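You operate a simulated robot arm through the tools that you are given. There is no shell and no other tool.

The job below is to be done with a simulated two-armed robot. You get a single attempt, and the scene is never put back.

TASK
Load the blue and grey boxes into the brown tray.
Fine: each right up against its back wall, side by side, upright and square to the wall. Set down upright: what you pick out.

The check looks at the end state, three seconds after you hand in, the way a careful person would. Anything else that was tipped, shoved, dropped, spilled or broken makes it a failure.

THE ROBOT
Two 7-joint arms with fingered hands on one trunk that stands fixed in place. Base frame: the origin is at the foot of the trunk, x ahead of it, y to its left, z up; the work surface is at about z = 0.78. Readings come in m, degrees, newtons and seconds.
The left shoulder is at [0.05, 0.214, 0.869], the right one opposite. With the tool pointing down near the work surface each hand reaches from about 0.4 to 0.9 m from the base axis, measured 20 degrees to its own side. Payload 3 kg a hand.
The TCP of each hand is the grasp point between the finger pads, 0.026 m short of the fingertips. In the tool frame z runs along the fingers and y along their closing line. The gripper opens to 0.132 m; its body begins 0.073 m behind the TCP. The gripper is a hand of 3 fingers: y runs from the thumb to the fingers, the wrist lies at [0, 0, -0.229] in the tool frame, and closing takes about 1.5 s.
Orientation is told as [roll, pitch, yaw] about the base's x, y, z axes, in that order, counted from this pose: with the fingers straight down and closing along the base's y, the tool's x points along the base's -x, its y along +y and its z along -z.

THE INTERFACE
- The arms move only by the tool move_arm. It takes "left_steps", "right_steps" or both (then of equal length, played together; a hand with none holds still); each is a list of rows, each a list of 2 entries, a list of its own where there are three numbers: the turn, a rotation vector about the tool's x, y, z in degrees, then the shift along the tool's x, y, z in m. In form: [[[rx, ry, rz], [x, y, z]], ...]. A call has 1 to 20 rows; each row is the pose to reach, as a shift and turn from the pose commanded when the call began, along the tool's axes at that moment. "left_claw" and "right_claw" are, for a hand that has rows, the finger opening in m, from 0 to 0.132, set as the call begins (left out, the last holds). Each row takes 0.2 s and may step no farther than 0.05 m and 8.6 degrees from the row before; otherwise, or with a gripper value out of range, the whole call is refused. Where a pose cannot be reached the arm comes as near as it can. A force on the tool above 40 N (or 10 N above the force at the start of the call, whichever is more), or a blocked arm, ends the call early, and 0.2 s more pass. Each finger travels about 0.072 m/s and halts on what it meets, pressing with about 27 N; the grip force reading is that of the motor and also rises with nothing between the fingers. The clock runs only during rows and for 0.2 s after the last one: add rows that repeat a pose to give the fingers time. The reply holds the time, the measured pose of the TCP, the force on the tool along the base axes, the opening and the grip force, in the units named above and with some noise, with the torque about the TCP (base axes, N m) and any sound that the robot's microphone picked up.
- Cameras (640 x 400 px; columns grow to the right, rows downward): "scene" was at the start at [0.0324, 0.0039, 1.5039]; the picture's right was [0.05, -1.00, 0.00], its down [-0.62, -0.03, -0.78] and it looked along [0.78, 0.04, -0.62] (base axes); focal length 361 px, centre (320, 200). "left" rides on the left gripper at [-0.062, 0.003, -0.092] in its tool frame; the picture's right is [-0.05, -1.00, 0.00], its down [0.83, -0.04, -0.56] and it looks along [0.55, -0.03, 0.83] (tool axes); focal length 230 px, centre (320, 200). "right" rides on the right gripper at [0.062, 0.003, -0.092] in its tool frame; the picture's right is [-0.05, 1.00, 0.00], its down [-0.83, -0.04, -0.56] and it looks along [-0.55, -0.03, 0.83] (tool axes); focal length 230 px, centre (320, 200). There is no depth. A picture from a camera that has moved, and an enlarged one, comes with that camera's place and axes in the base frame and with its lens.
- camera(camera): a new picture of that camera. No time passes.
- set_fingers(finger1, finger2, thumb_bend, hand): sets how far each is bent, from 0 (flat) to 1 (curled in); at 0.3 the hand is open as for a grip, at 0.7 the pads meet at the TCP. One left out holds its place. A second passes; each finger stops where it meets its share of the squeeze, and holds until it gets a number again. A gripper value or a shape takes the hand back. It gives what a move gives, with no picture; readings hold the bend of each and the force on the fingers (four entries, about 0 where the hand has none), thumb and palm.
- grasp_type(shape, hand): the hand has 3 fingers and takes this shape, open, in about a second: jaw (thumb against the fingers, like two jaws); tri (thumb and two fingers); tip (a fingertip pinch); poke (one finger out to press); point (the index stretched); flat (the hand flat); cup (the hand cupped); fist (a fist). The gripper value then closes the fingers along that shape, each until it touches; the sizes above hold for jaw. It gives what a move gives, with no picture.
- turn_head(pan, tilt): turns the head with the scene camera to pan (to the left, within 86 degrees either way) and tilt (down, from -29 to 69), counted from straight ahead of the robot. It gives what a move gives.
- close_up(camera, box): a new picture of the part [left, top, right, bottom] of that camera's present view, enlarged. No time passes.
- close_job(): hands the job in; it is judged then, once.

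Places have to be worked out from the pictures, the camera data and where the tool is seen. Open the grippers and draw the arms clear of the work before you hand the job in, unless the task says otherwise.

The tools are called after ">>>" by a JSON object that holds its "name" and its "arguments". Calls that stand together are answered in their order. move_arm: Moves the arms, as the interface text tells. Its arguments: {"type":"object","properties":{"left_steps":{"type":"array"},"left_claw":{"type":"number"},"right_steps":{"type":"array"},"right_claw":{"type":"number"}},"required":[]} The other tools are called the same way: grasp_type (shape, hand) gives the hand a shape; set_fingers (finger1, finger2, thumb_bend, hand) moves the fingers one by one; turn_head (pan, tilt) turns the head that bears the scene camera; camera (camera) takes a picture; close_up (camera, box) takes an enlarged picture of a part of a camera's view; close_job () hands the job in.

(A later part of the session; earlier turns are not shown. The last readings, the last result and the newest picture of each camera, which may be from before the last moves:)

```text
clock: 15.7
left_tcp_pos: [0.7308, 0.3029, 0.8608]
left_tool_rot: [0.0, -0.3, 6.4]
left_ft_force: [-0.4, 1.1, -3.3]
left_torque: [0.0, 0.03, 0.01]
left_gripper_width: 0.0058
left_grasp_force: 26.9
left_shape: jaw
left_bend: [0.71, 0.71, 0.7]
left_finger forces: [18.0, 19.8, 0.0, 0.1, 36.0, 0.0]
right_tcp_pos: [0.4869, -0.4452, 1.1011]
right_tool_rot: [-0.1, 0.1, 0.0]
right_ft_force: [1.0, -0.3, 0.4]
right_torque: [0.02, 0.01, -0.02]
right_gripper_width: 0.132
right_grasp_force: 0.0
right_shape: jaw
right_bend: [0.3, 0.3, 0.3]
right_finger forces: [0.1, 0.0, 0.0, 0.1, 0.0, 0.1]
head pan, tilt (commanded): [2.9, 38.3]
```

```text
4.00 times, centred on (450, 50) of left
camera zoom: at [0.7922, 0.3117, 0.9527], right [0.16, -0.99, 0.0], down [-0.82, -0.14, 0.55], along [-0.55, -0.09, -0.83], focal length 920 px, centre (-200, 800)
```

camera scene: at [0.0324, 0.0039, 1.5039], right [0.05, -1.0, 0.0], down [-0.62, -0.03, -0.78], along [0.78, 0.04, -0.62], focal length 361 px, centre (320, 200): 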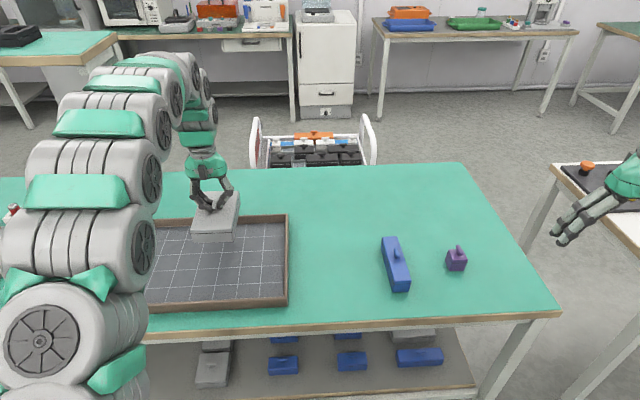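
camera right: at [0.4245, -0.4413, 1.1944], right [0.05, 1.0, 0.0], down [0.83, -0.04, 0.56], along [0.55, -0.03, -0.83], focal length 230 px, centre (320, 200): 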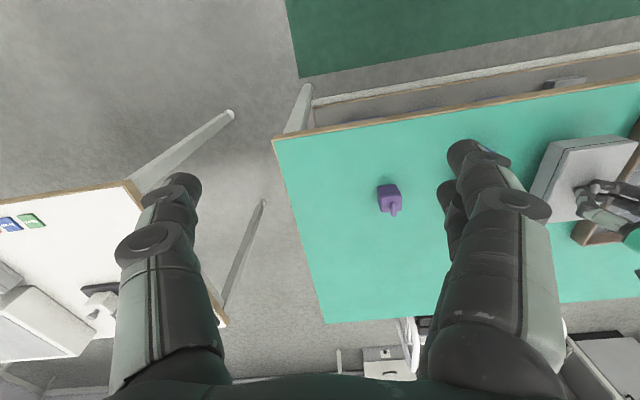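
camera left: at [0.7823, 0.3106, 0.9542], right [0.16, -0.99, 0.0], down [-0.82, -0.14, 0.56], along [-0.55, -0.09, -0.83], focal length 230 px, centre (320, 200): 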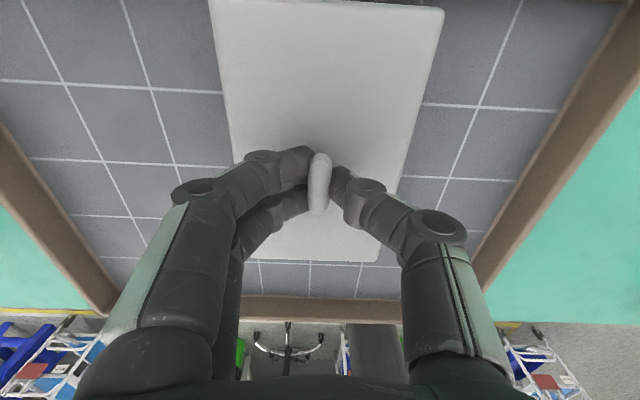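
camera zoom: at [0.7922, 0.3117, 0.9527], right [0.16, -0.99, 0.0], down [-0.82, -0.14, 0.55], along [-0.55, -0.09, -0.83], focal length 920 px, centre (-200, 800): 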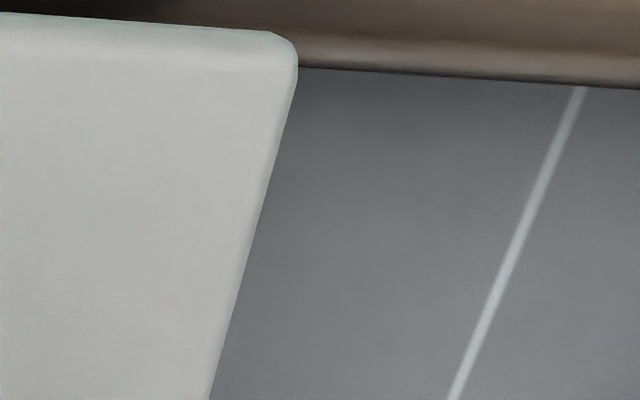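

The box hangs free again with no push from the wall yet. I'll creep on another 1.5 mm.

>>> {"name": "move_arm", "arguments": {"left_steps": [[[0, 0, 0], [-0.0005, 0, 0]], [[0, 0, 0], [-0.001, 0, 0]], [[0, 0, 0], [-0.0015, 0, 0]], [[0, 0, 0], [-0.0015, 0, 0]]]}}

>>> {"name": "close_up", "arguments": {"camera": "left", "box": [370, 0, 530, 100]}}

```text
clock: 16.6
left_tcp_pos: [0.7324, 0.3028, 0.8597]
left_tool_rot: [0.0, -0.2, 6.4]
left_ft_force: [-0.9, 0.0, -4.4]
left_torque: [0.08, -0.02, 0.03]
left_gripper_width: 0.0059
left_grasp_force: 26.8
left_shape: jaw
left_bend: [0.71, 0.71, 0.7]
left_finger forces: [18.0, 19.8, 0.0, 0.0, 36.0, 0.0]
right_tcp_pos: [0.4872, -0.4451, 1.1018]
right_tool_rot: [0.0, -0.1, -0.1]
right_ft_force: [0.7, 1.2, -0.1]
right_torque: [0.01, -0.01, 0.0]
right_gripper_width: 0.1317
right_grasp_force: 0.1
right_shape: jaw
right_bend: [0.3, 0.3, 0.3]
right_finger forces: [0.1, 0.1, 0.0, 0.0, 0.0, 0.0]
head pan, tilt (commanded): [2.9, 38.3]
```

```text
4.00 times, centred on (450, 50) of left
camera zoom: at [0.7935, 0.3118, 0.9527], right [0.16, -0.99, 0.0], down [-0.82, -0.14, 0.55], along [-0.55, -0.09, -0.83], focal length 920 px, centre (-200, 800)
```

zoom: 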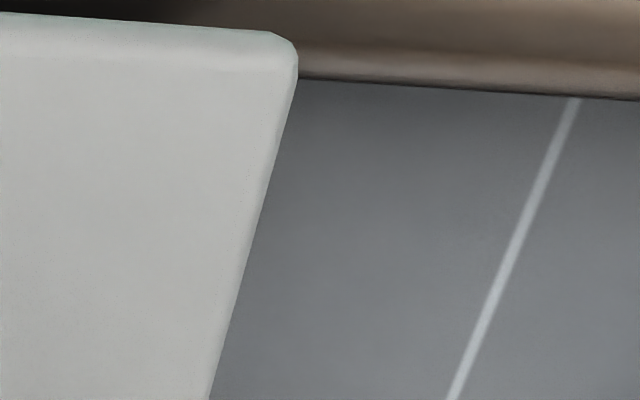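

Still no wall force, and by sight the gap is nearly gone. I'll creep on another 1.5 mm.

>>> {"name": "move_arm", "arguments": {"left_steps": [[[0, 0, 0], [-0.0005, 0, 0]], [[0, 0, 0], [-0.001, 0, 0]], [[0, 0, 0], [-0.0015, 0, 0]], [[0, 0, 0], [-0.0015, 0, 0]]]}}

>>> {"name": "close_up", "arguments": {"camera": "left", "box": [370, 0, 530, 100]}}

```text
clock: 17.6
left_tcp_pos: [0.7336, 0.3029, 0.8611]
left_tool_rot: [0.0, -0.2, 6.3]
left_ft_force: [0.5, 0.2, -3.4]
left_torque: [0.02, -0.01, -0.02]
left_gripper_width: 0.0057
left_grasp_force: 27.1
left_shape: jaw
left_bend: [0.71, 0.71, 0.7]
left_finger forces: [18.0, 19.7, 0.2, 0.0, 35.8, 0.1]
right_tcp_pos: [0.4869, -0.4452, 1.1008]
right_tool_rot: [0.0, 0.1, 0.0]
right_ft_force: [0.6, -0.1, -0.7]
right_torque: [0.02, -0.01, 0.01]
right_gripper_width: 0.1323
right_grasp_force: 0.1
right_shape: jaw
right_bend: [0.3, 0.3, 0.3]
right_finger forces: [0.0, 0.0, 0.1, 0.0, 0.0, 0.1]
head pan, tilt (commanded): [2.9, 38.3]
```

```text
4.00 times, centred on (450, 50) of left
camera zoom: at [0.7952, 0.312, 0.9525], right [0.16, -0.99, 0.0], down [-0.82, -0.14, 0.55], along [-0.55, -0.09, -0.83], focal length 920 px, centre (-200, 800)
```

zoom: 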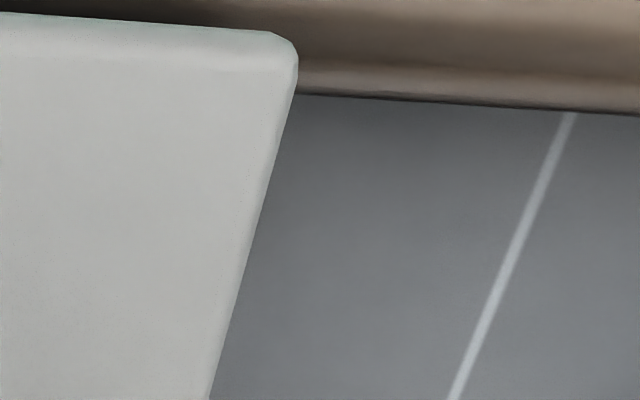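

Still free; I estimate about 1–2 mm left. I'll continue in half-millimetre rows.

>>> {"name": "move_arm", "arguments": {"left_steps": [[[0, 0, 0], [-0.0005, 0, 0]], [[0, 0, 0], [-0.001, 0, 0]], [[0, 0, 0], [-0.001, 0, 0]]]}}

>>> {"name": "close_up", "arguments": {"camera": "left", "box": [370, 0, 530, 100]}}

```text
clock: 18.4
left_tcp_pos: [0.7356, 0.3037, 0.8601]
left_tool_rot: [0.0, -0.2, 6.4]
left_ft_force: [-0.4, -0.6, -3.7]
left_torque: [0.04, -0.02, 0.0]
left_gripper_width: 0.0057
left_grasp_force: 27.4
left_shape: jaw
left_bend: [0.71, 0.71, 0.7]
left_finger forces: [17.8, 19.6, 0.0, 0.1, 35.7, 0.1]
right_tcp_pos: [0.4869, -0.4436, 1.1008]
right_tool_rot: [0.0, 0.0, 0.0]
right_ft_force: [-0.3, -0.1, -0.5]
right_torque: [0.02, 0.01, -0.04]
right_gripper_width: 0.132
right_grasp_force: 0.1
right_shape: jaw
right_bend: [0.3, 0.3, 0.3]
right_finger forces: [0.0, 0.1, 0.0, 0.0, 0.1, 0.0]
head pan, tilt (commanded): [2.9, 38.3]
```

```text
4.00 times, centred on (450, 50) of left
camera zoom: at [0.7962, 0.3122, 0.9525], right [0.16, -0.99, 0.0], down [-0.82, -0.14, 0.55], along [-0.55, -0.09, -0.83], focal length 920 px, centre (-200, 800)
```

zoom: 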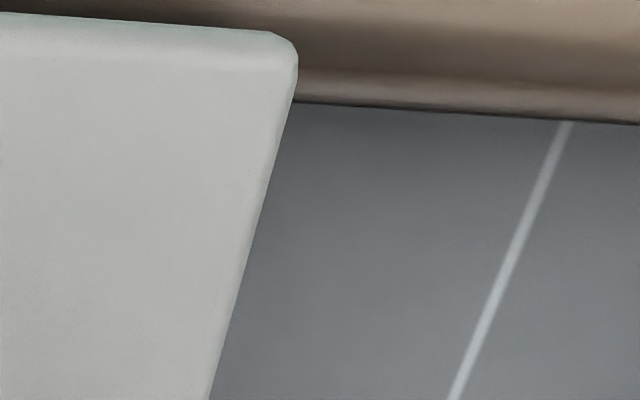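

Still no contact. I'll continue another millimetre.

>>> {"name": "move_arm", "arguments": {"left_steps": [[[0, 0, 0], [-0.0005, 0, 0]], [[0, 0, 0], [-0.001, 0, 0]], [[0, 0, 0], [-0.001, 0, 0]]]}}

>>> {"name": "close_up", "arguments": {"camera": "left", "box": [370, 0, 530, 100]}}

>>> {"name": "close_up", "arguments": {"camera": "scene", "box": [190, 200, 270, 250]}}

```text
clock: 19.2
left_tcp_pos: [0.7358, 0.303, 0.8601]
left_tool_rot: [0.0, -0.2, 6.4]
left_ft_force: [-1.1, 0.4, -3.5]
left_torque: [0.01, -0.01, 0.02]
left_gripper_width: 0.0058
left_grasp_force: 26.9
left_shape: jaw
left_bend: [0.71, 0.71, 0.7]
left_finger forces: [17.9, 19.6, 0.1, 0.0, 35.6, 0.1]
right_tcp_pos: [0.4868, -0.4448, 1.1014]
right_tool_rot: [0.0, 0.0, 0.1]
right_ft_force: [-0.6, -0.1, -0.8]
right_torque: [0.0, -0.02, 0.0]
right_gripper_width: 0.132
right_grasp_force: 0.2
right_shape: jaw
right_bend: [0.3, 0.3, 0.3]
right_finger forces: [0.0, 0.1, 0.0, 0.0, 0.0, 0.0]
head pan, tilt (commanded): [2.9, 38.3]
```

```text
4.00 times, centred on (450, 50) of left
camera zoom: at [0.7969, 0.3121, 0.9526], right [0.16, -0.99, 0.0], down [-0.82, -0.14, 0.55], along [-0.55, -0.09, -0.83], focal length 920 px, centre (-200, 800)
```

zoom: 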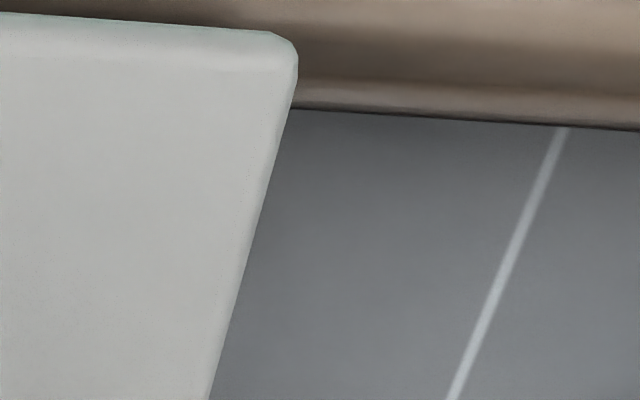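

```text
8.00 times, centred on (230, 225) of scene
camera zoom: at [0.0324, 0.0039, 1.5039], right [0.05, -1.0, 0.0], down [-0.62, -0.03, -0.78], along [0.78, 0.04, -0.62], focal length 2892 px, centre (1040, 0)
```

zoom: 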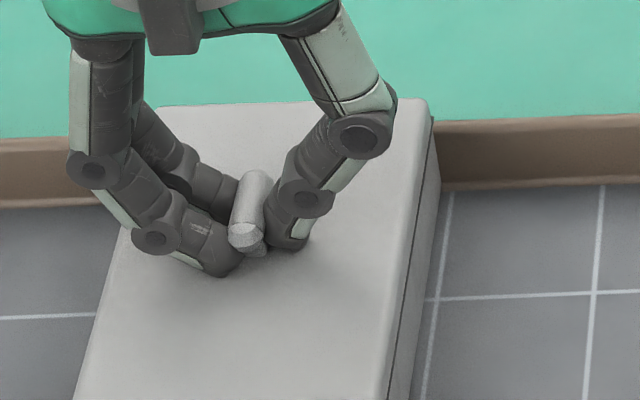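

The x-force is slightly negative (-1.1 N), perhaps the first touch. I'll go on half a millimetre at a time.

>>> {"name": "move_arm", "arguments": {"left_steps": [[[0, 0, 0], [-0.0005, 0, 0]], [[0, 0, 0], [-0.001, 0, 0]], [[0, 0, 0], [-0.001, 0, 0]]]}}

>>> {"name": "close_up", "arguments": {"camera": "left", "box": [370, 0, 530, 100]}}

```text
clock: 20.1
left_tcp_pos: [0.7377, 0.3033, 0.8598]
left_tool_rot: [-0.1, -0.3, 6.5]
left_ft_force: [0.1, 0.5, -2.4]
left_torque: [-0.05, 0.04, 0.0]
left_gripper_width: 0.0057
left_grasp_force: 26.5
left_shape: jaw
left_bend: [0.71, 0.71, 0.7]
left_finger forces: [17.9, 19.6, 0.0, 0.0, 35.6, 0.0]
right_tcp_pos: [0.4876, -0.4438, 1.1009]
right_tool_rot: [0.0, 0.0, 0.0]
right_ft_force: [0.3, 1.0, 0.3]
right_torque: [0.02, 0.0, 0.02]
right_gripper_width: 0.1318
right_grasp_force: 0.0
right_shape: jaw
right_bend: [0.3, 0.3, 0.3]
right_finger forces: [0.0, 0.1, 0.0, 0.1, 0.0, 0.1]
head pan, tilt (commanded): [2.9, 38.3]
```

```text
4.00 times, centred on (450, 50) of left
camera zoom: at [0.7979, 0.3123, 0.9528], right [0.16, -0.99, 0.0], down [-0.82, -0.14, 0.55], along [-0.55, -0.09, -0.83], focal length 920 px, centre (-200, 800)
```

zoom: 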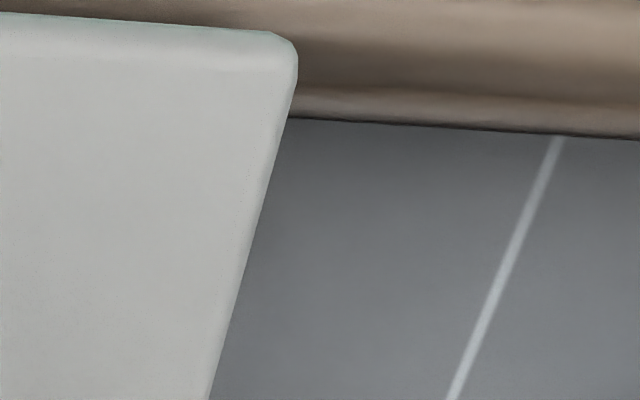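

The wall keeps closing in steadily relative to the box with no force, so there is still a small gap. I'll carry on.

>>> {"name": "move_arm", "arguments": {"left_steps": [[[0, 0, 0], [-0.0005, 0, 0]], [[0, 0, 0], [-0.001, 0, 0]], [[0, 0, 0], [-0.001, 0, 0]]]}}

>>> {"name": "close_up", "arguments": {"camera": "left", "box": [370, 0, 530, 100]}}

```text
clock: 20.9
left_tcp_pos: [0.7363, 0.304, 0.8597]
left_tool_rot: [0.0, -0.1, 6.4]
left_ft_force: [-10.9, -2.1, -1.7]
left_torque: [-0.15, 0.32, -0.01]
left_gripper_width: 0.0056
left_grasp_force: 26.8
left_shape: jaw
left_bend: [0.71, 0.71, 0.7]
left_finger forces: [16.9, 19.9, 0.0, 0.1, 36.2, 0.0]
right_tcp_pos: [0.4873, -0.4443, 1.1008]
right_tool_rot: [0.0, 0.0, 0.0]
right_ft_force: [0.1, -0.3, 0.7]
right_torque: [0.01, 0.05, 0.03]
right_gripper_width: 0.132
right_grasp_force: 0.1
right_shape: jaw
right_bend: [0.3, 0.3, 0.3]
right_finger forces: [0.0, 0.0, 0.1, 0.1, 0.1, 0.0]
head pan, tilt (commanded): [2.9, 38.3]
```

```text
4.00 times, centred on (450, 50) of left
camera zoom: at [0.7987, 0.3125, 0.9526], right [0.16, -0.99, 0.0], down [-0.82, -0.14, 0.55], along [-0.55, -0.09, -0.83], focal length 920 px, centre (-200, 800)
```

zoom: 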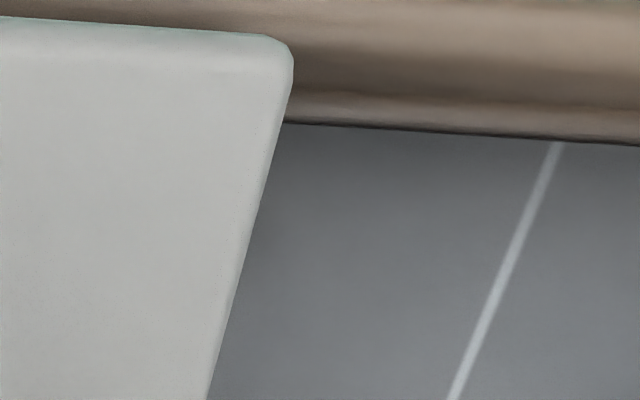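

Contact with the back wall: -10.9 N. I'll ease back 0.3 mm so it only rests lightly there and lower about 1 mm until the floor takes the weight.

>>> {"name": "move_arm", "arguments": {"left_steps": [[[0, 0, 0], [0.0003, 0, 0]], [[0, 0, 0], [0.0003, 0, 0.0005]], [[0, 0, 0], [0.0003, 0, 0.001]], [[0, 0, 0], [0.0003, 0, 0.001]]]}}

>>> {"name": "close_up", "arguments": {"camera": "left", "box": [370, 0, 530, 100]}}

>>> {"name": "close_up", "arguments": {"camera": "scene", "box": [150, 190, 310, 290]}}

```text
clock: 21.9
left_tcp_pos: [0.7371, 0.3029, 0.8594]
left_tool_rot: [0.0, -0.2, 6.4]
left_ft_force: [-13.6, -0.9, 1.4]
left_torque: [-0.06, 0.28, -0.03]
left_gripper_width: 0.0057
left_grasp_force: 26.9
left_shape: jaw
left_bend: [0.71, 0.71, 0.7]
left_finger forces: [18.9, 19.2, 0.1, 0.1, 37.1, 0.0]
right_tcp_pos: [0.4864, -0.4443, 1.102]
right_tool_rot: [0.0, 0.0, -0.1]
right_ft_force: [-0.5, 0.6, -0.5]
right_torque: [-0.04, 0.02, 0.05]
right_gripper_width: 0.1319
right_grasp_force: 0.0
right_shape: jaw
right_bend: [0.3, 0.3, 0.3]
right_finger forces: [0.0, 0.0, 0.0, 0.1, 0.0, 0.0]
head pan, tilt (commanded): [2.9, 38.3]
```

```text
4.00 times, centred on (450, 50) of left
camera zoom: at [0.7985, 0.3124, 0.9521], right [0.16, -0.99, 0.0], down [-0.82, -0.14, 0.55], along [-0.55, -0.09, -0.83], focal length 920 px, centre (-200, 800)
```

zoom: 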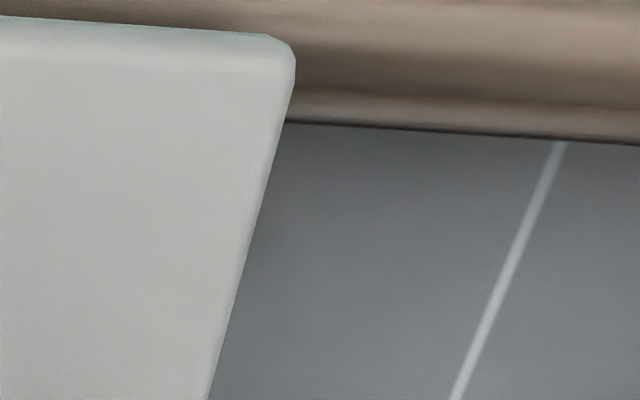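

```text
4.00 times, centred on (230, 240) of scene
camera zoom: at [0.0322, 0.0039, 1.5039], right [0.05, -1.0, 0.0], down [-0.62, -0.03, -0.78], along [0.78, 0.04, -0.62], focal length 1446 px, centre (680, 40)
```

zoom: 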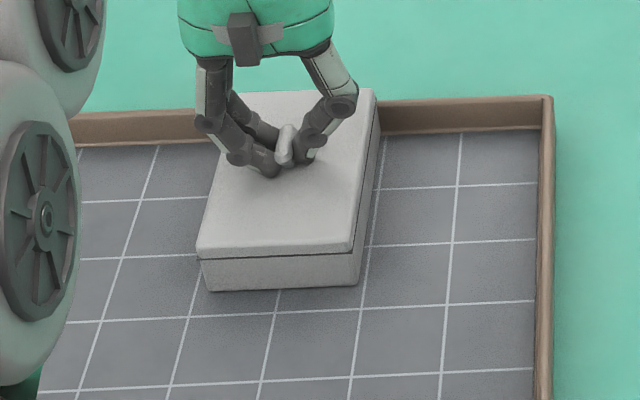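

It now rests on the floor and against the wall. I'll relax the forward push by 0.5 mm, then open the fingers gently to 0.04 m.

>>> {"name": "move_arm", "arguments": {"left_steps": [[[0, 0, 0], [0.0004, 0, -0.0002]], [[0, 0, 0], [0.0004, 0, -0.0002]]]}}

>>> {"name": "move_arm", "arguments": {"left_steps": [[[0, 0, 0], [0, 0, 0]], [[0, 0, 0], [0, 0, 0]], [[0, 0, 0], [0, 0, 0]], [[0, 0, 0], [0, 0, 0]]], "left_claw": 0.04}}

>>> {"name": "camera", "arguments": {"camera": "left"}}

>>> {"name": "close_up", "arguments": {"camera": "scene", "box": [150, 190, 310, 290]}}

```text
clock: 22.4
left_tcp_pos: [0.7365, 0.3037, 0.8594]
left_tool_rot: [0.0, -0.2, 6.3]
left_ft_force: [-9.8, 0.8, 0.0]
left_torque: [-0.01, 0.21, -0.04]
left_gripper_width: 0.0054
left_grasp_force: 26.6
left_shape: jaw
left_bend: [0.71, 0.71, 0.7]
left_finger forces: [18.6, 19.9, 0.1, 0.1, 34.8, 0.0]
right_tcp_pos: [0.4864, -0.4448, 1.1006]
right_tool_rot: [0.0, 0.0, 0.0]
right_ft_force: [-0.1, -0.9, 0.6]
right_torque: [-0.01, -0.01, -0.01]
right_gripper_width: 0.1318
right_grasp_force: 0.0
right_shape: jaw
right_bend: [0.3, 0.3, 0.3]
right_finger forces: [0.0, 0.0, 0.0, 0.0, 0.0, 0.0]
head pan, tilt (commanded): [2.9, 38.3]
```

```text
clock: 23.4
left_tcp_pos: [0.738, 0.3027, 0.8601]
left_tool_rot: [0.0, -0.2, 6.4]
left_ft_force: [1.7, -0.2, 4.8]
left_torque: [0.0, -0.04, 0.0]
left_gripper_width: 0.0395
left_grasp_force: 0.0
left_shape: jaw
left_bend: [0.74, 0.74, 0.7]
left_finger forces: [1.3, 1.8, 0.0, 0.0, 1.9, 0.1]
right_tcp_pos: [0.4867, -0.4446, 1.101]
right_tool_rot: [0.0, 0.0, 0.0]
right_ft_force: [1.1, 0.1, 0.0]
right_torque: [-0.03, 0.0, 0.01]
right_gripper_width: 0.1321
right_grasp_force: 0.1
right_shape: jaw
right_bend: [0.3, 0.3, 0.3]
right_finger forces: [0.0, 0.0, 0.1, 0.0, 0.0, 0.0]
head pan, tilt (commanded): [2.9, 38.3]
```

```text
taken
camera left: at [0.7987, 0.312, 0.9525], right [0.16, -0.99, 0.0], down [-0.82, -0.14, 0.55], along [-0.54, -0.09, -0.83], focal length 230 px, centre (320, 200)
```

left: 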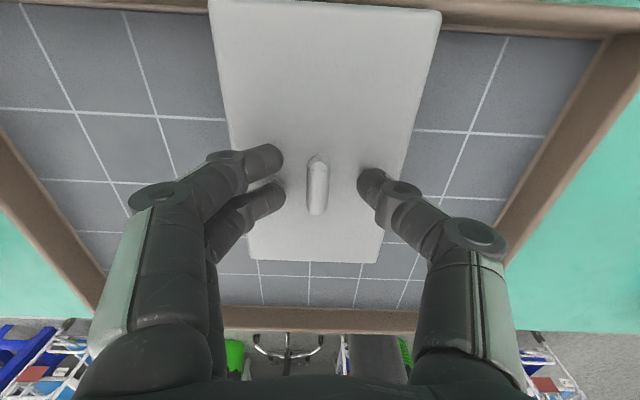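

```text
4.00 times, centred on (230, 240) of scene
camera zoom: at [0.0323, 0.0039, 1.5039], right [0.05, -1.0, 0.0], down [-0.62, -0.03, -0.78], along [0.78, 0.04, -0.62], focal length 1446 px, centre (680, 40)
```

zoom: 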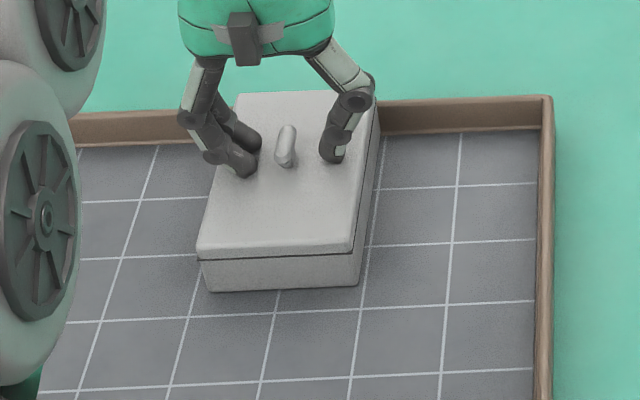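

Released; the fingertips brush the lid lightly. I'll lift straight up to about z 0.97 and look at how the grey box stands.

>>> {"name": "move_arm", "arguments": {"left_steps": [[[0, 0, 0], [0, 0, -0.005]], [[0, 0, 0], [0, 0, -0.02]], [[0, 0, 0], [0, 0, -0.045]], [[0, 0, 0], [0, 0, -0.08]], [[0, 0, 0], [0, 0, -0.11]], [[0, 0, 0], [0, 0, -0.11]]]}}

>>> {"name": "camera", "arguments": {"camera": "left"}}

>>> {"name": "close_up", "arguments": {"camera": "left", "box": [200, 0, 520, 200]}}

>>> {"name": "close_up", "arguments": {"camera": "scene", "box": [150, 190, 310, 290]}}

```text
clock: 24.9
left_tcp_pos: [0.737, 0.3019, 0.9707]
left_tool_rot: [0.1, -0.1, 6.3]
left_ft_force: [-0.6, 0.2, -0.1]
left_torque: [0.01, 0.03, -0.01]
left_gripper_width: 0.0396
left_grasp_force: 0.1
left_shape: jaw
left_bend: [0.74, 0.74, 0.7]
left_finger forces: [0.0, 0.0, 0.0, 0.0, 0.0, 0.0]
right_tcp_pos: [0.4869, -0.4449, 1.1013]
right_tool_rot: [0.0, 0.0, 0.0]
right_ft_force: [0.0, 1.0, -0.6]
right_torque: [0.0, -0.03, -0.02]
right_gripper_width: 0.132
right_grasp_force: 0.0
right_shape: jaw
right_bend: [0.3, 0.3, 0.3]
right_finger forces: [0.1, 0.1, 0.0, 0.1, 0.0, 0.1]
head pan, tilt (commanded): [2.9, 38.3]
```

```text
taken
camera left: at [0.7978, 0.312, 1.0625], right [0.16, -0.99, 0.0], down [-0.82, -0.14, 0.55], along [-0.55, -0.09, -0.83], focal length 230 px, centre (320, 200)
```

left: 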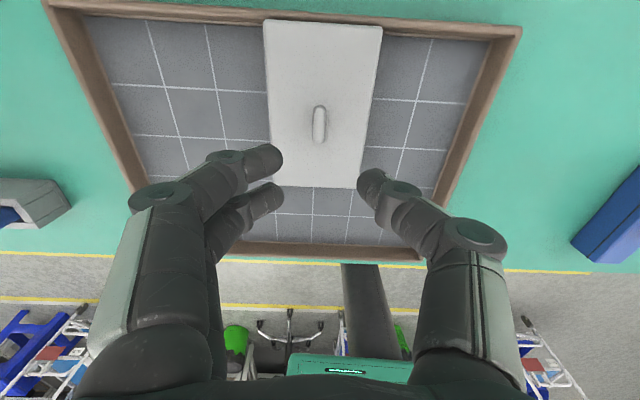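

```text
2.00 times, centred on (360, 100) of left
camera zoom: at [0.7978, 0.312, 1.0625], right [0.16, -0.99, 0.0], down [-0.82, -0.14, 0.55], along [-0.55, -0.09, -0.83], focal length 460 px, centre (240, 400)
```

zoom: 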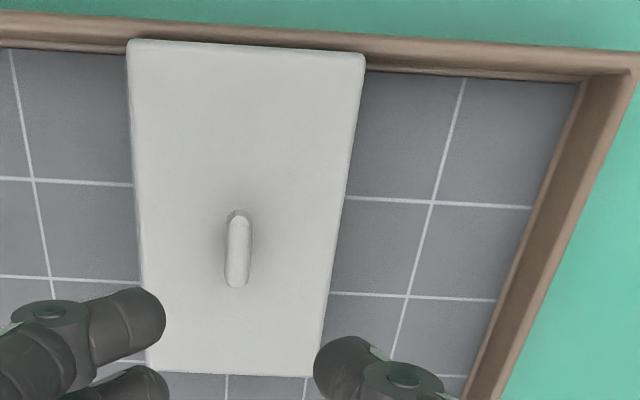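

```text
4.00 times, centred on (230, 240) of scene
camera zoom: at [0.0324, 0.0039, 1.5039], right [0.05, -1.0, 0.0], down [-0.62, -0.03, -0.78], along [0.78, 0.04, -0.62], focal length 1446 px, centre (680, 40)
```

zoom: 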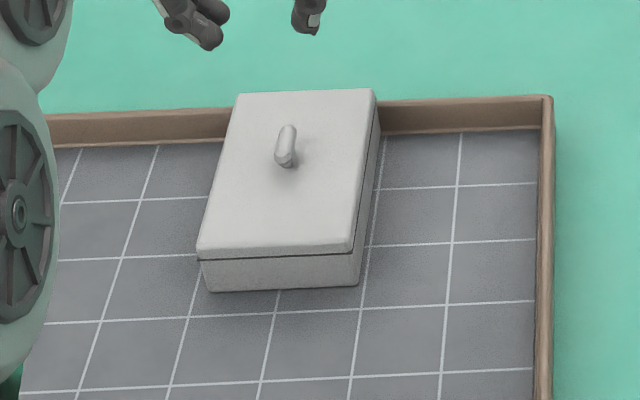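

Grey stands upright, square and flush against the back wall. Next I'll take the left hand across to above the blue box's handle, near (0.670, -0.156), staying high.

>>> {"name": "move_arm", "arguments": {"left_steps": [[[0, 0, 0], [0.006, -0.025, 0]], [[0, 0, 0], [0.017, -0.065, 0]], [[0, 0, 0], [0.028, -0.108, 0]], [[0, 0, 0], [0.039, -0.151, 0]], [[0, 0, 0], [0.05, -0.194, 0]], [[0, 0, 0], [0.061, -0.237, 0]], [[0, 0, 0], [0.073, -0.28, 0]], [[0, 0, 0], [0.084, -0.323, 0]], [[0, 0, 0], [0.095, -0.366, 0]], [[0, 0, 0], [0.106, -0.409, 0]], [[0, 0, 0], [0.114, -0.438, 0]], [[0, 0, 0], [0.117, -0.4475, 0]], [[0, 0, 0], [0.117, -0.4475, 0]]], "left_claw": 0.05}}

>>> {"name": "camera", "arguments": {"camera": "left"}}

>>> {"name": "camera", "arguments": {"camera": "scene"}}

```text
clock: 27.6
left_tcp_pos: [0.6707, -0.1554, 0.9687]
left_tool_rot: [0.0, -0.2, 6.4]
left_ft_force: [-0.2, 0.2, 0.0]
left_torque: [0.02, -0.02, 0.02]
left_gripper_width: 0.0496
left_grasp_force: 0.0
left_shape: jaw
left_bend: [0.74, 0.74, 0.7]
left_finger forces: [0.0, 0.0, 0.0, 0.0, 0.1, 0.0]
right_tcp_pos: [0.4861, -0.4426, 1.1008]
right_tool_rot: [0.0, 0.0, -0.1]
right_ft_force: [-0.2, 0.1, 0.2]
right_torque: [0.01, 0.0, 0.02]
right_gripper_width: 0.1319
right_grasp_force: 0.0
right_shape: jaw
right_bend: [0.3, 0.3, 0.3]
right_finger forces: [0.0, 0.1, 0.0, 0.0, 0.0, 0.2]
head pan, tilt (commanded): [2.9, 38.3]
```

```text
taken
camera left: at [0.7317, -0.1462, 1.0615], right [0.16, -0.99, 0.0], down [-0.82, -0.14, 0.55], along [-0.54, -0.09, -0.83], focal length 230 px, centre (320, 200)
```

left: 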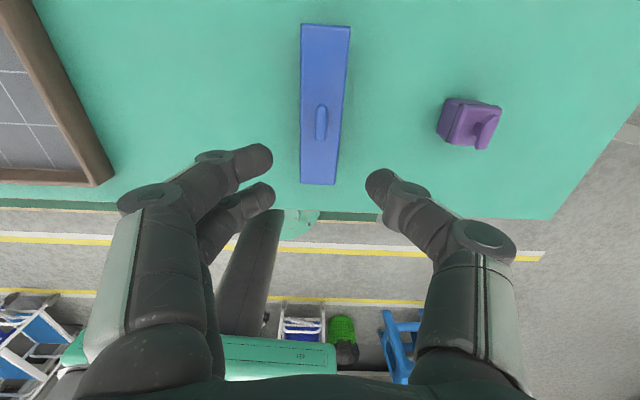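

```text
taken
camera scene: at [0.0324, 0.0039, 1.5039], right [0.05, -1.0, 0.0], down [-0.62, -0.03, -0.78], along [0.78, 0.04, -0.62], focal length 361 px, centre (320, 200)
```

scene: 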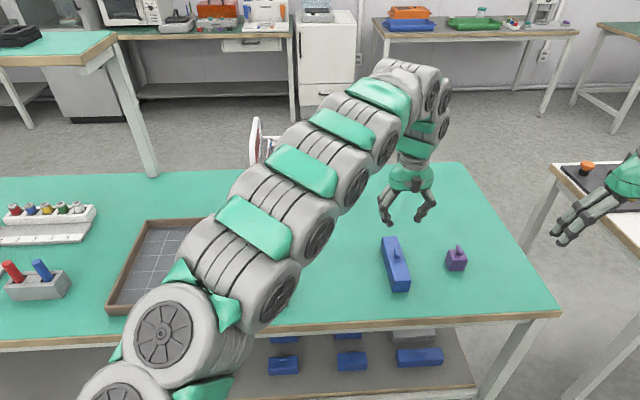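

The hand is over the blue box and the purple box sits well aside. I'll enlarge the view to measure blue's handle position and turn relative to the tool.

>>> {"name": "close_up", "arguments": {"camera": "left", "box": [240, 10, 400, 110]}}

>>> {"name": "close_up", "arguments": {"camera": "left", "box": [240, 95, 400, 195]}}

```text
4.00 times, centred on (320, 60) of left
camera zoom: at [0.7317, -0.1462, 1.0615], right [0.16, -0.99, 0.0], down [-0.82, -0.14, 0.55], along [-0.54, -0.09, -0.83], focal length 920 px, centre (320, 760)
```

zoom: 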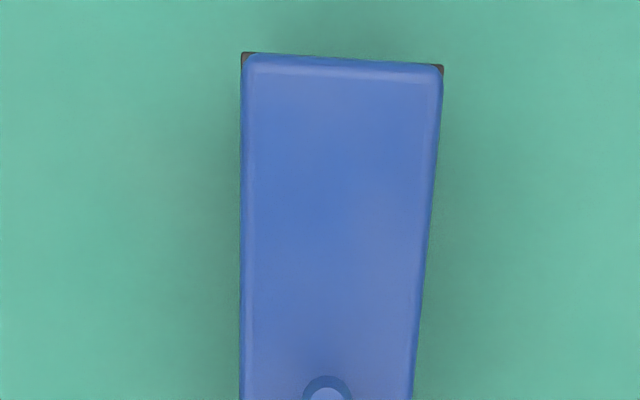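

```text
4.00 times, centred on (320, 145) of left
camera zoom: at [0.7317, -0.1462, 1.0615], right [0.16, -0.99, 0.0], down [-0.82, -0.14, 0.55], along [-0.54, -0.09, -0.83], focal length 920 px, centre (320, 420)
```

zoom: 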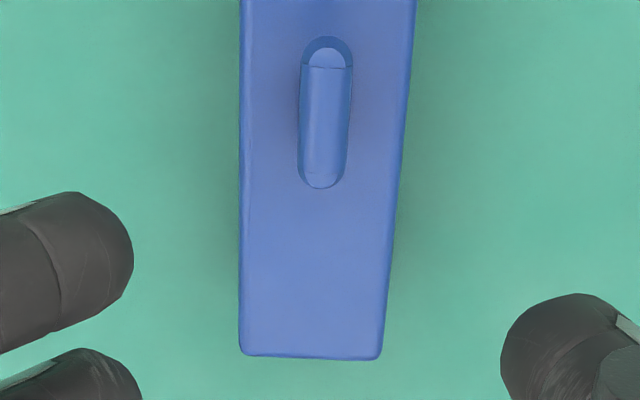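

Blue is aligned with the tool to within about 0.2°, and its handle is centred about 1.6 mm to the thumb side. I'll correct for that and descend to z about 0.90 for a last check.

>>> {"name": "move_arm", "arguments": {"left_steps": [[[0, 0, 0], [0, -0.0016, 0.02]], [[0, 0, 0], [0, -0.0016, 0.045]], [[0, 0, 0], [0, -0.0016, 0.06]], [[0, 0, 0], [0, -0.0016, 0.069]], [[0, 0, 0], [0, -0.0016, 0.069]]]}}

>>> {"name": "camera", "arguments": {"camera": "left"}}

>>> {"name": "close_up", "arguments": {"camera": "scene", "box": [350, 190, 478, 270]}}

```text
clock: 28.9
left_tcp_pos: [0.6706, -0.1549, 0.8995]
left_tool_rot: [-0.1, -0.2, 6.3]
left_ft_force: [-0.3, -0.3, 0.5]
left_torque: [0.02, 0.02, 0.0]
left_gripper_width: 0.0498
left_grasp_force: 0.0
left_shape: jaw
left_bend: [0.74, 0.74, 0.7]
left_finger forces: [0.0, 0.1, 0.1, 0.0, 0.0, 0.0]
right_tcp_pos: [0.487, -0.4451, 1.1013]
right_tool_rot: [-0.1, 0.0, -0.1]
right_ft_force: [0.4, 0.4, 0.0]
right_torque: [0.03, 0.0, 0.03]
right_gripper_width: 0.1318
right_grasp_force: 0.1
right_shape: jaw
right_bend: [0.3, 0.3, 0.3]
right_finger forces: [0.0, 0.0, 0.0, 0.1, 0.0, 0.0]
head pan, tilt (commanded): [2.9, 38.3]
```

```text
taken
camera left: at [0.7322, -0.1472, 0.9925], right [0.16, -0.99, 0.0], down [-0.82, -0.14, 0.55], along [-0.54, -0.09, -0.83], focal length 230 px, centre (320, 200)
```

left: 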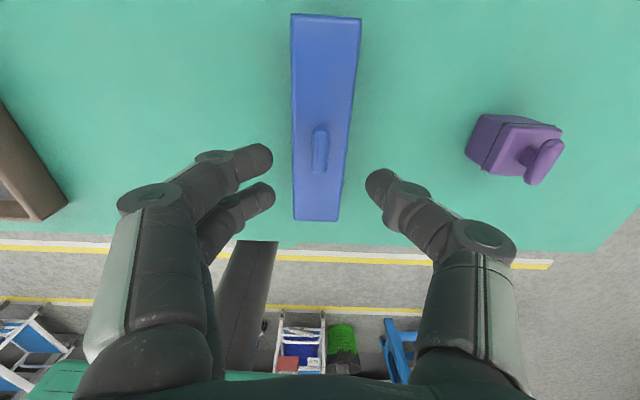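

```text
5.00 times, centred on (414, 230) of scene
camera zoom: at [0.0324, 0.0039, 1.5039], right [0.05, -1.0, 0.0], down [-0.62, -0.03, -0.78], along [0.78, 0.04, -0.62], focal length 1807 px, centre (-150, 50)
```

zoom: 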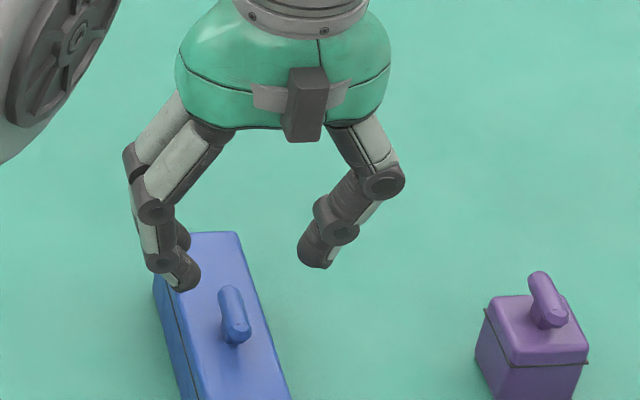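

Blue's handle is centred between the fingers. I'll lower to TCP z about 0.854, the same height over the lid as with grey.

>>> {"name": "move_arm", "arguments": {"left_steps": [[[0, 0, 0], [0, 0, 0.015]], [[0, 0, 0], [0, 0, 0.03]], [[0, 0, 0], [0, 0, 0.04]], [[0, 0, 0], [0, 0, 0.0465]], [[0, 0, 0], [0, 0, 0.0465]]]}}

>>> {"name": "close_up", "arguments": {"camera": "left", "box": [240, 110, 400, 210]}}

>>> {"name": "close_up", "arguments": {"camera": "scene", "box": [360, 210, 440, 260]}}

```text
clock: 30.1
left_tcp_pos: [0.6709, -0.1559, 0.8538]
left_tool_rot: [0.0, -0.1, 6.4]
left_ft_force: [-0.3, -0.3, -0.8]
left_torque: [0.01, -0.01, -0.02]
left_gripper_width: 0.0496
left_grasp_force: 0.0
left_shape: jaw
left_bend: [0.74, 0.74, 0.7]
left_finger forces: [0.1, 0.1, 0.0, 0.0, 0.1, 0.0]
right_tcp_pos: [0.4867, -0.4453, 1.1011]
right_tool_rot: [0.0, 0.0, 0.0]
right_ft_force: [-0.6, 0.0, 0.7]
right_torque: [0.01, -0.01, -0.04]
right_gripper_width: 0.1318
right_grasp_force: 0.2
right_shape: jaw
right_bend: [0.3, 0.3, 0.3]
right_finger forces: [0.1, 0.1, 0.0, 0.0, 0.1, 0.1]
head pan, tilt (commanded): [2.9, 38.3]
```

```text
4.00 times, centred on (320, 160) of left
camera zoom: at [0.7323, -0.1471, 0.9456], right [0.16, -0.99, 0.0], down [-0.82, -0.14, 0.55], along [-0.55, -0.09, -0.83], focal length 920 px, centre (320, 360)
```

zoom: 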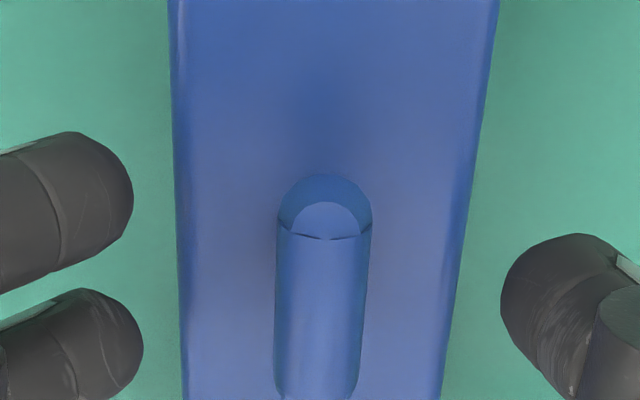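

```text
8.00 times, centred on (400, 235) of scene
camera zoom: at [0.0324, 0.0039, 1.5039], right [0.05, -1.0, 0.0], down [-0.62, -0.03, -0.78], along [0.78, 0.04, -0.62], focal length 2892 px, centre (-320, -80)
```

zoom: 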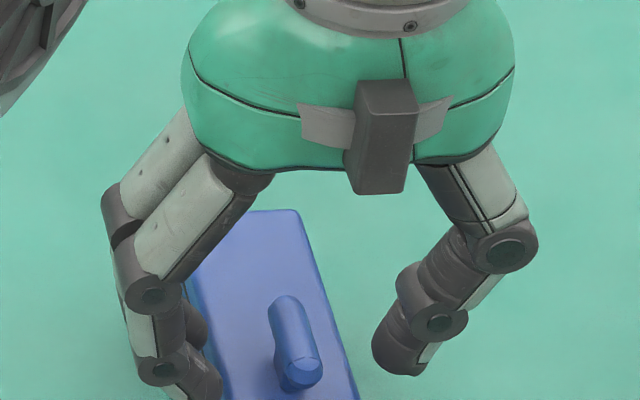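

No contact forces, and the bar sits midway. I'll close on blue's handle.

>>> {"name": "move_arm", "arguments": {"left_steps": [[[0, 0, 0], [0, 0, 0]], [[0, 0, 0], [0, 0, 0]], [[0, 0, 0], [0, 0, 0]], [[0, 0, 0], [0, 0, 0]], [[0, 0, 0], [0, 0, 0]], [[0, 0, 0], [0, 0, 0]], [[0, 0, 0], [0, 0, 0]]], "left_claw": 0.0}}

>>> {"name": "camera", "arguments": {"camera": "left"}}

>>> {"name": "close_up", "arguments": {"camera": "scene", "box": [360, 215, 440, 265]}}

```text
clock: 31.6
left_tcp_pos: [0.6719, -0.1562, 0.8537]
left_tool_rot: [0.0, -0.2, 6.4]
left_ft_force: [1.0, -1.0, 0.2]
left_torque: [0.02, -0.01, 0.03]
left_gripper_width: 0.0046
left_grasp_force: 26.7
left_shape: jaw
left_bend: [0.71, 0.71, 0.7]
left_finger forces: [12.4, 12.8, 0.0, 0.1, 26.5, 0.1]
right_tcp_pos: [0.488, -0.4441, 1.1007]
right_tool_rot: [0.0, -0.1, 0.0]
right_ft_force: [-0.4, 0.2, 0.5]
right_torque: [0.01, 0.0, -0.04]
right_gripper_width: 0.1317
right_grasp_force: 0.1
right_shape: jaw
right_bend: [0.3, 0.3, 0.3]
right_finger forces: [0.1, 0.1, 0.0, 0.0, 0.0, 0.0]
head pan, tilt (commanded): [2.9, 38.3]
```

```text
taken
camera left: at [0.7324, -0.147, 0.9456], right [0.16, -0.99, 0.0], down [-0.82, -0.14, 0.55], along [-0.55, -0.09, -0.83], focal length 230 px, centre (320, 200)
```

left: 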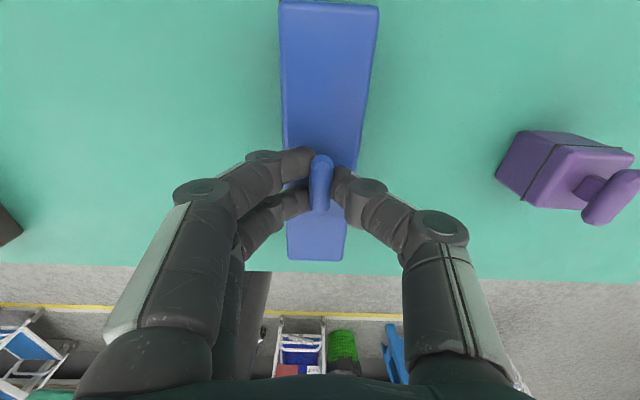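

```text
8.00 times, centred on (400, 240) of scene
camera zoom: at [0.0324, 0.0039, 1.5039], right [0.05, -1.0, 0.0], down [-0.62, -0.03, -0.78], along [0.78, 0.04, -0.62], focal length 2892 px, centre (-320, -120)
```

zoom: 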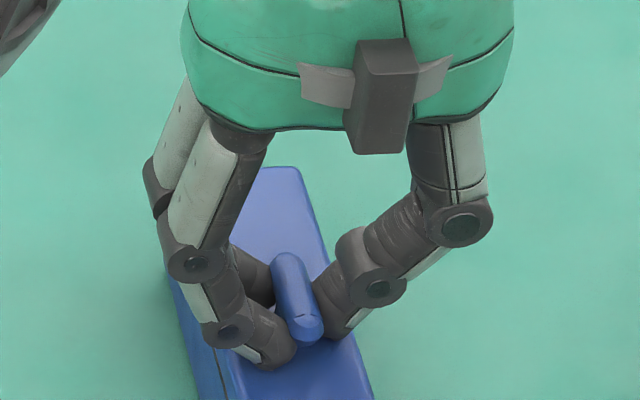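

Gripped at 26.7 N under blue's bar. I'll lift 25 mm first and check that it hangs level.

>>> {"name": "move_arm", "arguments": {"left_steps": [[[0, 0, 0], [0, 0, -0.005]], [[0, 0, 0], [0, 0, -0.012]], [[0, 0, 0], [0, 0, -0.02]], [[0, 0, 0], [0, 0, -0.025]], [[0, 0, 0], [0, 0, -0.025]]]}}

>>> {"name": "camera", "arguments": {"camera": "left"}}

>>> {"name": "close_up", "arguments": {"camera": "scene", "box": [340, 200, 500, 300]}}

```text
clock: 32.9
left_tcp_pos: [0.6714, -0.1548, 0.8783]
left_tool_rot: [-0.1, -0.1, 6.4]
left_ft_force: [0.7, 0.1, -2.0]
left_torque: [0.0, 0.01, -0.02]
left_gripper_width: 0.0043
left_grasp_force: 26.5
left_shape: jaw
left_bend: [0.71, 0.71, 0.7]
left_finger forces: [12.7, 13.3, 0.0, 0.0, 27.0, 0.1]
right_tcp_pos: [0.4875, -0.4449, 1.102]
right_tool_rot: [-0.1, -0.2, 0.1]
right_ft_force: [0.5, -0.4, 0.8]
right_torque: [-0.02, -0.01, 0.04]
right_gripper_width: 0.1318
right_grasp_force: 0.0
right_shape: jaw
right_bend: [0.3, 0.3, 0.3]
right_finger forces: [0.1, 0.0, 0.0, 0.0, 0.0, 0.0]
head pan, tilt (commanded): [2.9, 38.3]
```

```text
taken
camera left: at [0.7323, -0.1469, 0.971], right [0.16, -0.99, 0.0], down [-0.82, -0.14, 0.55], along [-0.54, -0.09, -0.83], focal length 230 px, centre (320, 200)
```

left: 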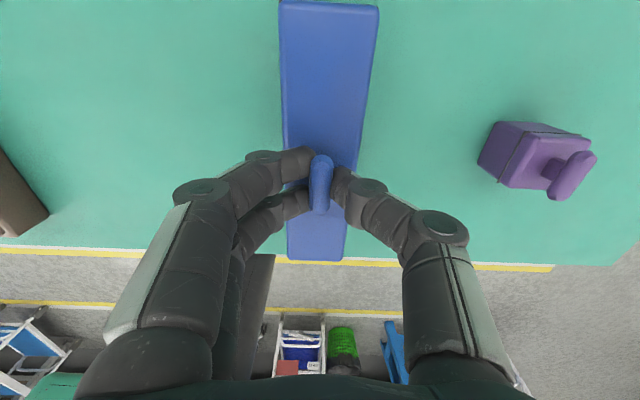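

```text
4.00 times, centred on (420, 250) of scene
camera zoom: at [0.0324, 0.0039, 1.5039], right [0.05, -1.0, 0.0], down [-0.62, -0.03, -0.78], along [0.78, 0.04, -0.62], focal length 1446 px, centre (-80, 0)
```

zoom: 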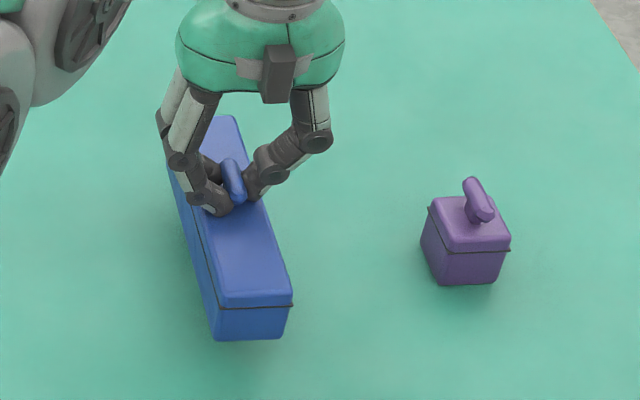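

Blue came up whole and level (about 2–2.5 N). I'll carry it high over the tray to the right of grey, stopping 12 mm short of the back wall.

>>> {"name": "move_arm", "arguments": {"left_steps": [[[0, 0, 0], [0, 0, -0.025]], [[0, 0, 0], [0, 0, -0.055]], [[0, 0, 0], [0, 0, -0.08]], [[0, 0, 0], [-0.004, 0.015, -0.087]], [[0, 0, 0], [-0.012, 0.045, -0.087]], [[0, 0, 0], [-0.022, 0.08, -0.087]], [[0, 0, 0], [-0.033, 0.117, -0.087]], [[0, 0, 0], [-0.043, 0.154, -0.087]], [[0, 0, 0], [-0.053, 0.191, -0.087]], [[0, 0, 0], [-0.064, 0.228, -0.087]], [[0, 0, 0], [-0.074, 0.265, -0.087]], [[0, 0, 0], [-0.085, 0.302, -0.087]], [[0, 0, 0], [-0.094, 0.335, -0.087]], [[0, 0, 0], [-0.1, 0.358, -0.087]], [[0, 0, 0], [-0.1036, 0.3693, -0.087]], [[0, 0, 0], [-0.1036, 0.3693, -0.087]]]}}

>>> {"name": "camera", "arguments": {"camera": "left"}}

>>> {"name": "close_up", "arguments": {"camera": "scene", "box": [150, 170, 310, 270]}}

>>> {"name": "close_up", "arguments": {"camera": "left", "box": [200, 0, 440, 150]}}

```text
clock: 36.2
left_tcp_pos: [0.7328, 0.2233, 0.9659]
left_tool_rot: [-0.1, -0.2, 6.4]
left_ft_force: [-0.3, 0.1, -2.5]
left_torque: [0.02, 0.02, -0.04]
left_gripper_width: 0.0046
left_grasp_force: 26.9
left_shape: jaw
left_bend: [0.71, 0.71, 0.7]
left_finger forces: [14.0, 15.1, 0.0, 0.0, 29.9, 0.1]
right_tcp_pos: [0.4856, -0.4458, 1.1017]
right_tool_rot: [0.0, 0.0, 0.0]
right_ft_force: [-0.3, -0.2, 0.2]
right_torque: [-0.02, -0.01, 0.0]
right_gripper_width: 0.1321
right_grasp_force: 0.0
right_shape: jaw
right_bend: [0.3, 0.3, 0.3]
right_finger forces: [0.1, 0.0, 0.0, 0.1, 0.1, 0.1]
head pan, tilt (commanded): [2.9, 38.3]
```

```text
taken
camera left: at [0.794, 0.2315, 1.0582], right [0.16, -0.99, 0.0], down [-0.82, -0.14, 0.55], along [-0.54, -0.09, -0.83], focal length 230 px, centre (320, 200)
```

left: 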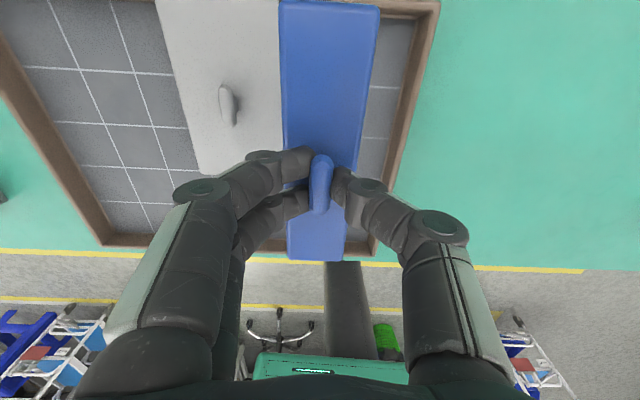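

```text
4.00 times, centred on (230, 220) of scene
camera zoom: at [0.0324, 0.0039, 1.5039], right [0.05, -1.0, 0.0], down [-0.62, -0.03, -0.78], along [0.78, 0.04, -0.62], focal length 1446 px, centre (680, 120)
```

zoom: 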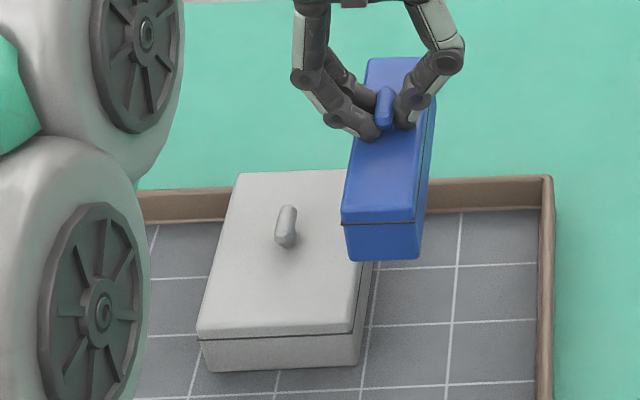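

```text
2.67 times, centred on (320, 75) of left
camera zoom: at [0.794, 0.2315, 1.0582], right [0.16, -0.99, 0.0], down [-0.82, -0.14, 0.55], along [-0.54, -0.09, -0.83], focal length 614 px, centre (320, 533)
```

zoom: 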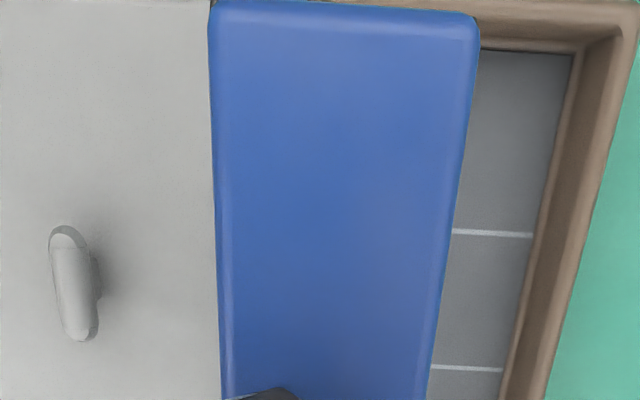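

Grey's handle measures 79 mm to the left of the blue grip, so the side gap will be about 7 mm; I'll trim 2 mm off that. I'll descend first to z about 0.885 and check the clearances.

>>> {"name": "move_arm", "arguments": {"left_steps": [[[0, 0, 0], [0, 0.001, 0.02]], [[0, 0, 0], [0, 0.002, 0.045]], [[0, 0, 0], [0, 0.002, 0.065]], [[0, 0, 0], [0, 0.002, 0.079]], [[0, 0, 0], [0, 0.002, 0.079]]]}}

>>> {"name": "camera", "arguments": {"camera": "left"}}

>>> {"name": "close_up", "arguments": {"camera": "scene", "box": [190, 190, 310, 265]}}

```text
clock: 37.5
left_tcp_pos: [0.7323, 0.2237, 0.8867]
left_tool_rot: [0.0, -0.1, 6.4]
left_ft_force: [-0.2, -0.2, -1.6]
left_torque: [0.01, -0.01, 0.0]
left_gripper_width: 0.0044
left_grasp_force: 27.1
left_shape: jaw
left_bend: [0.71, 0.71, 0.7]
left_finger forces: [14.2, 15.6, 0.0, 0.0, 30.1, 0.1]
right_tcp_pos: [0.4876, -0.4451, 1.1009]
right_tool_rot: [0.0, 0.0, 0.0]
right_ft_force: [-0.5, -0.5, -0.2]
right_torque: [0.01, 0.01, 0.02]
right_gripper_width: 0.1321
right_grasp_force: 0.0
right_shape: jaw
right_bend: [0.3, 0.3, 0.3]
right_finger forces: [0.1, 0.0, 0.0, 0.1, 0.0, 0.0]
head pan, tilt (commanded): [2.9, 38.3]
```

```text
taken
camera left: at [0.7937, 0.233, 0.9793], right [0.16, -0.99, 0.0], down [-0.82, -0.14, 0.55], along [-0.55, -0.09, -0.83], focal length 230 px, centre (320, 200)
```

left: 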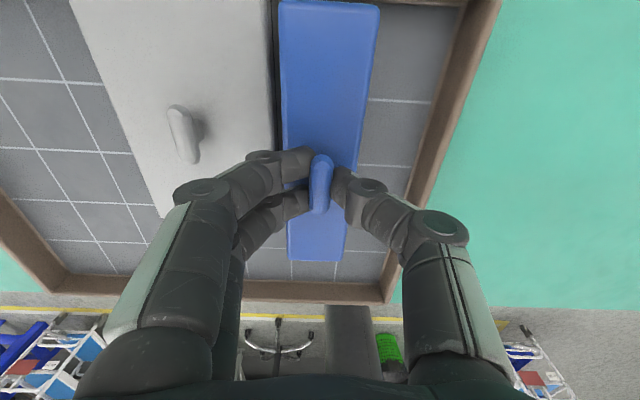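

```text
5.33 times, centred on (250, 228) of scene
camera zoom: at [0.0324, 0.0039, 1.5039], right [0.05, -1.0, 0.0], down [-0.62, -0.03, -0.78], along [0.78, 0.04, -0.62], focal length 1928 px, centre (693, 53)
```

zoom: 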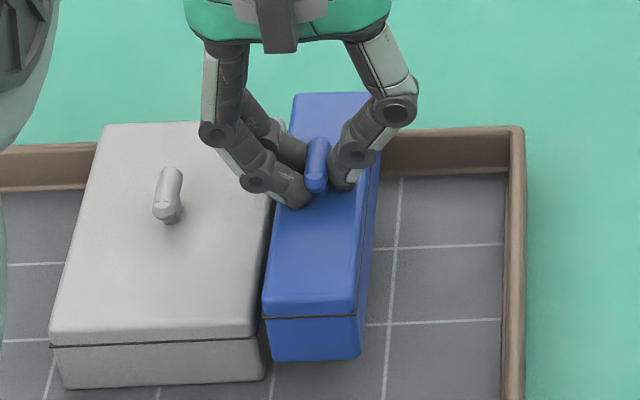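

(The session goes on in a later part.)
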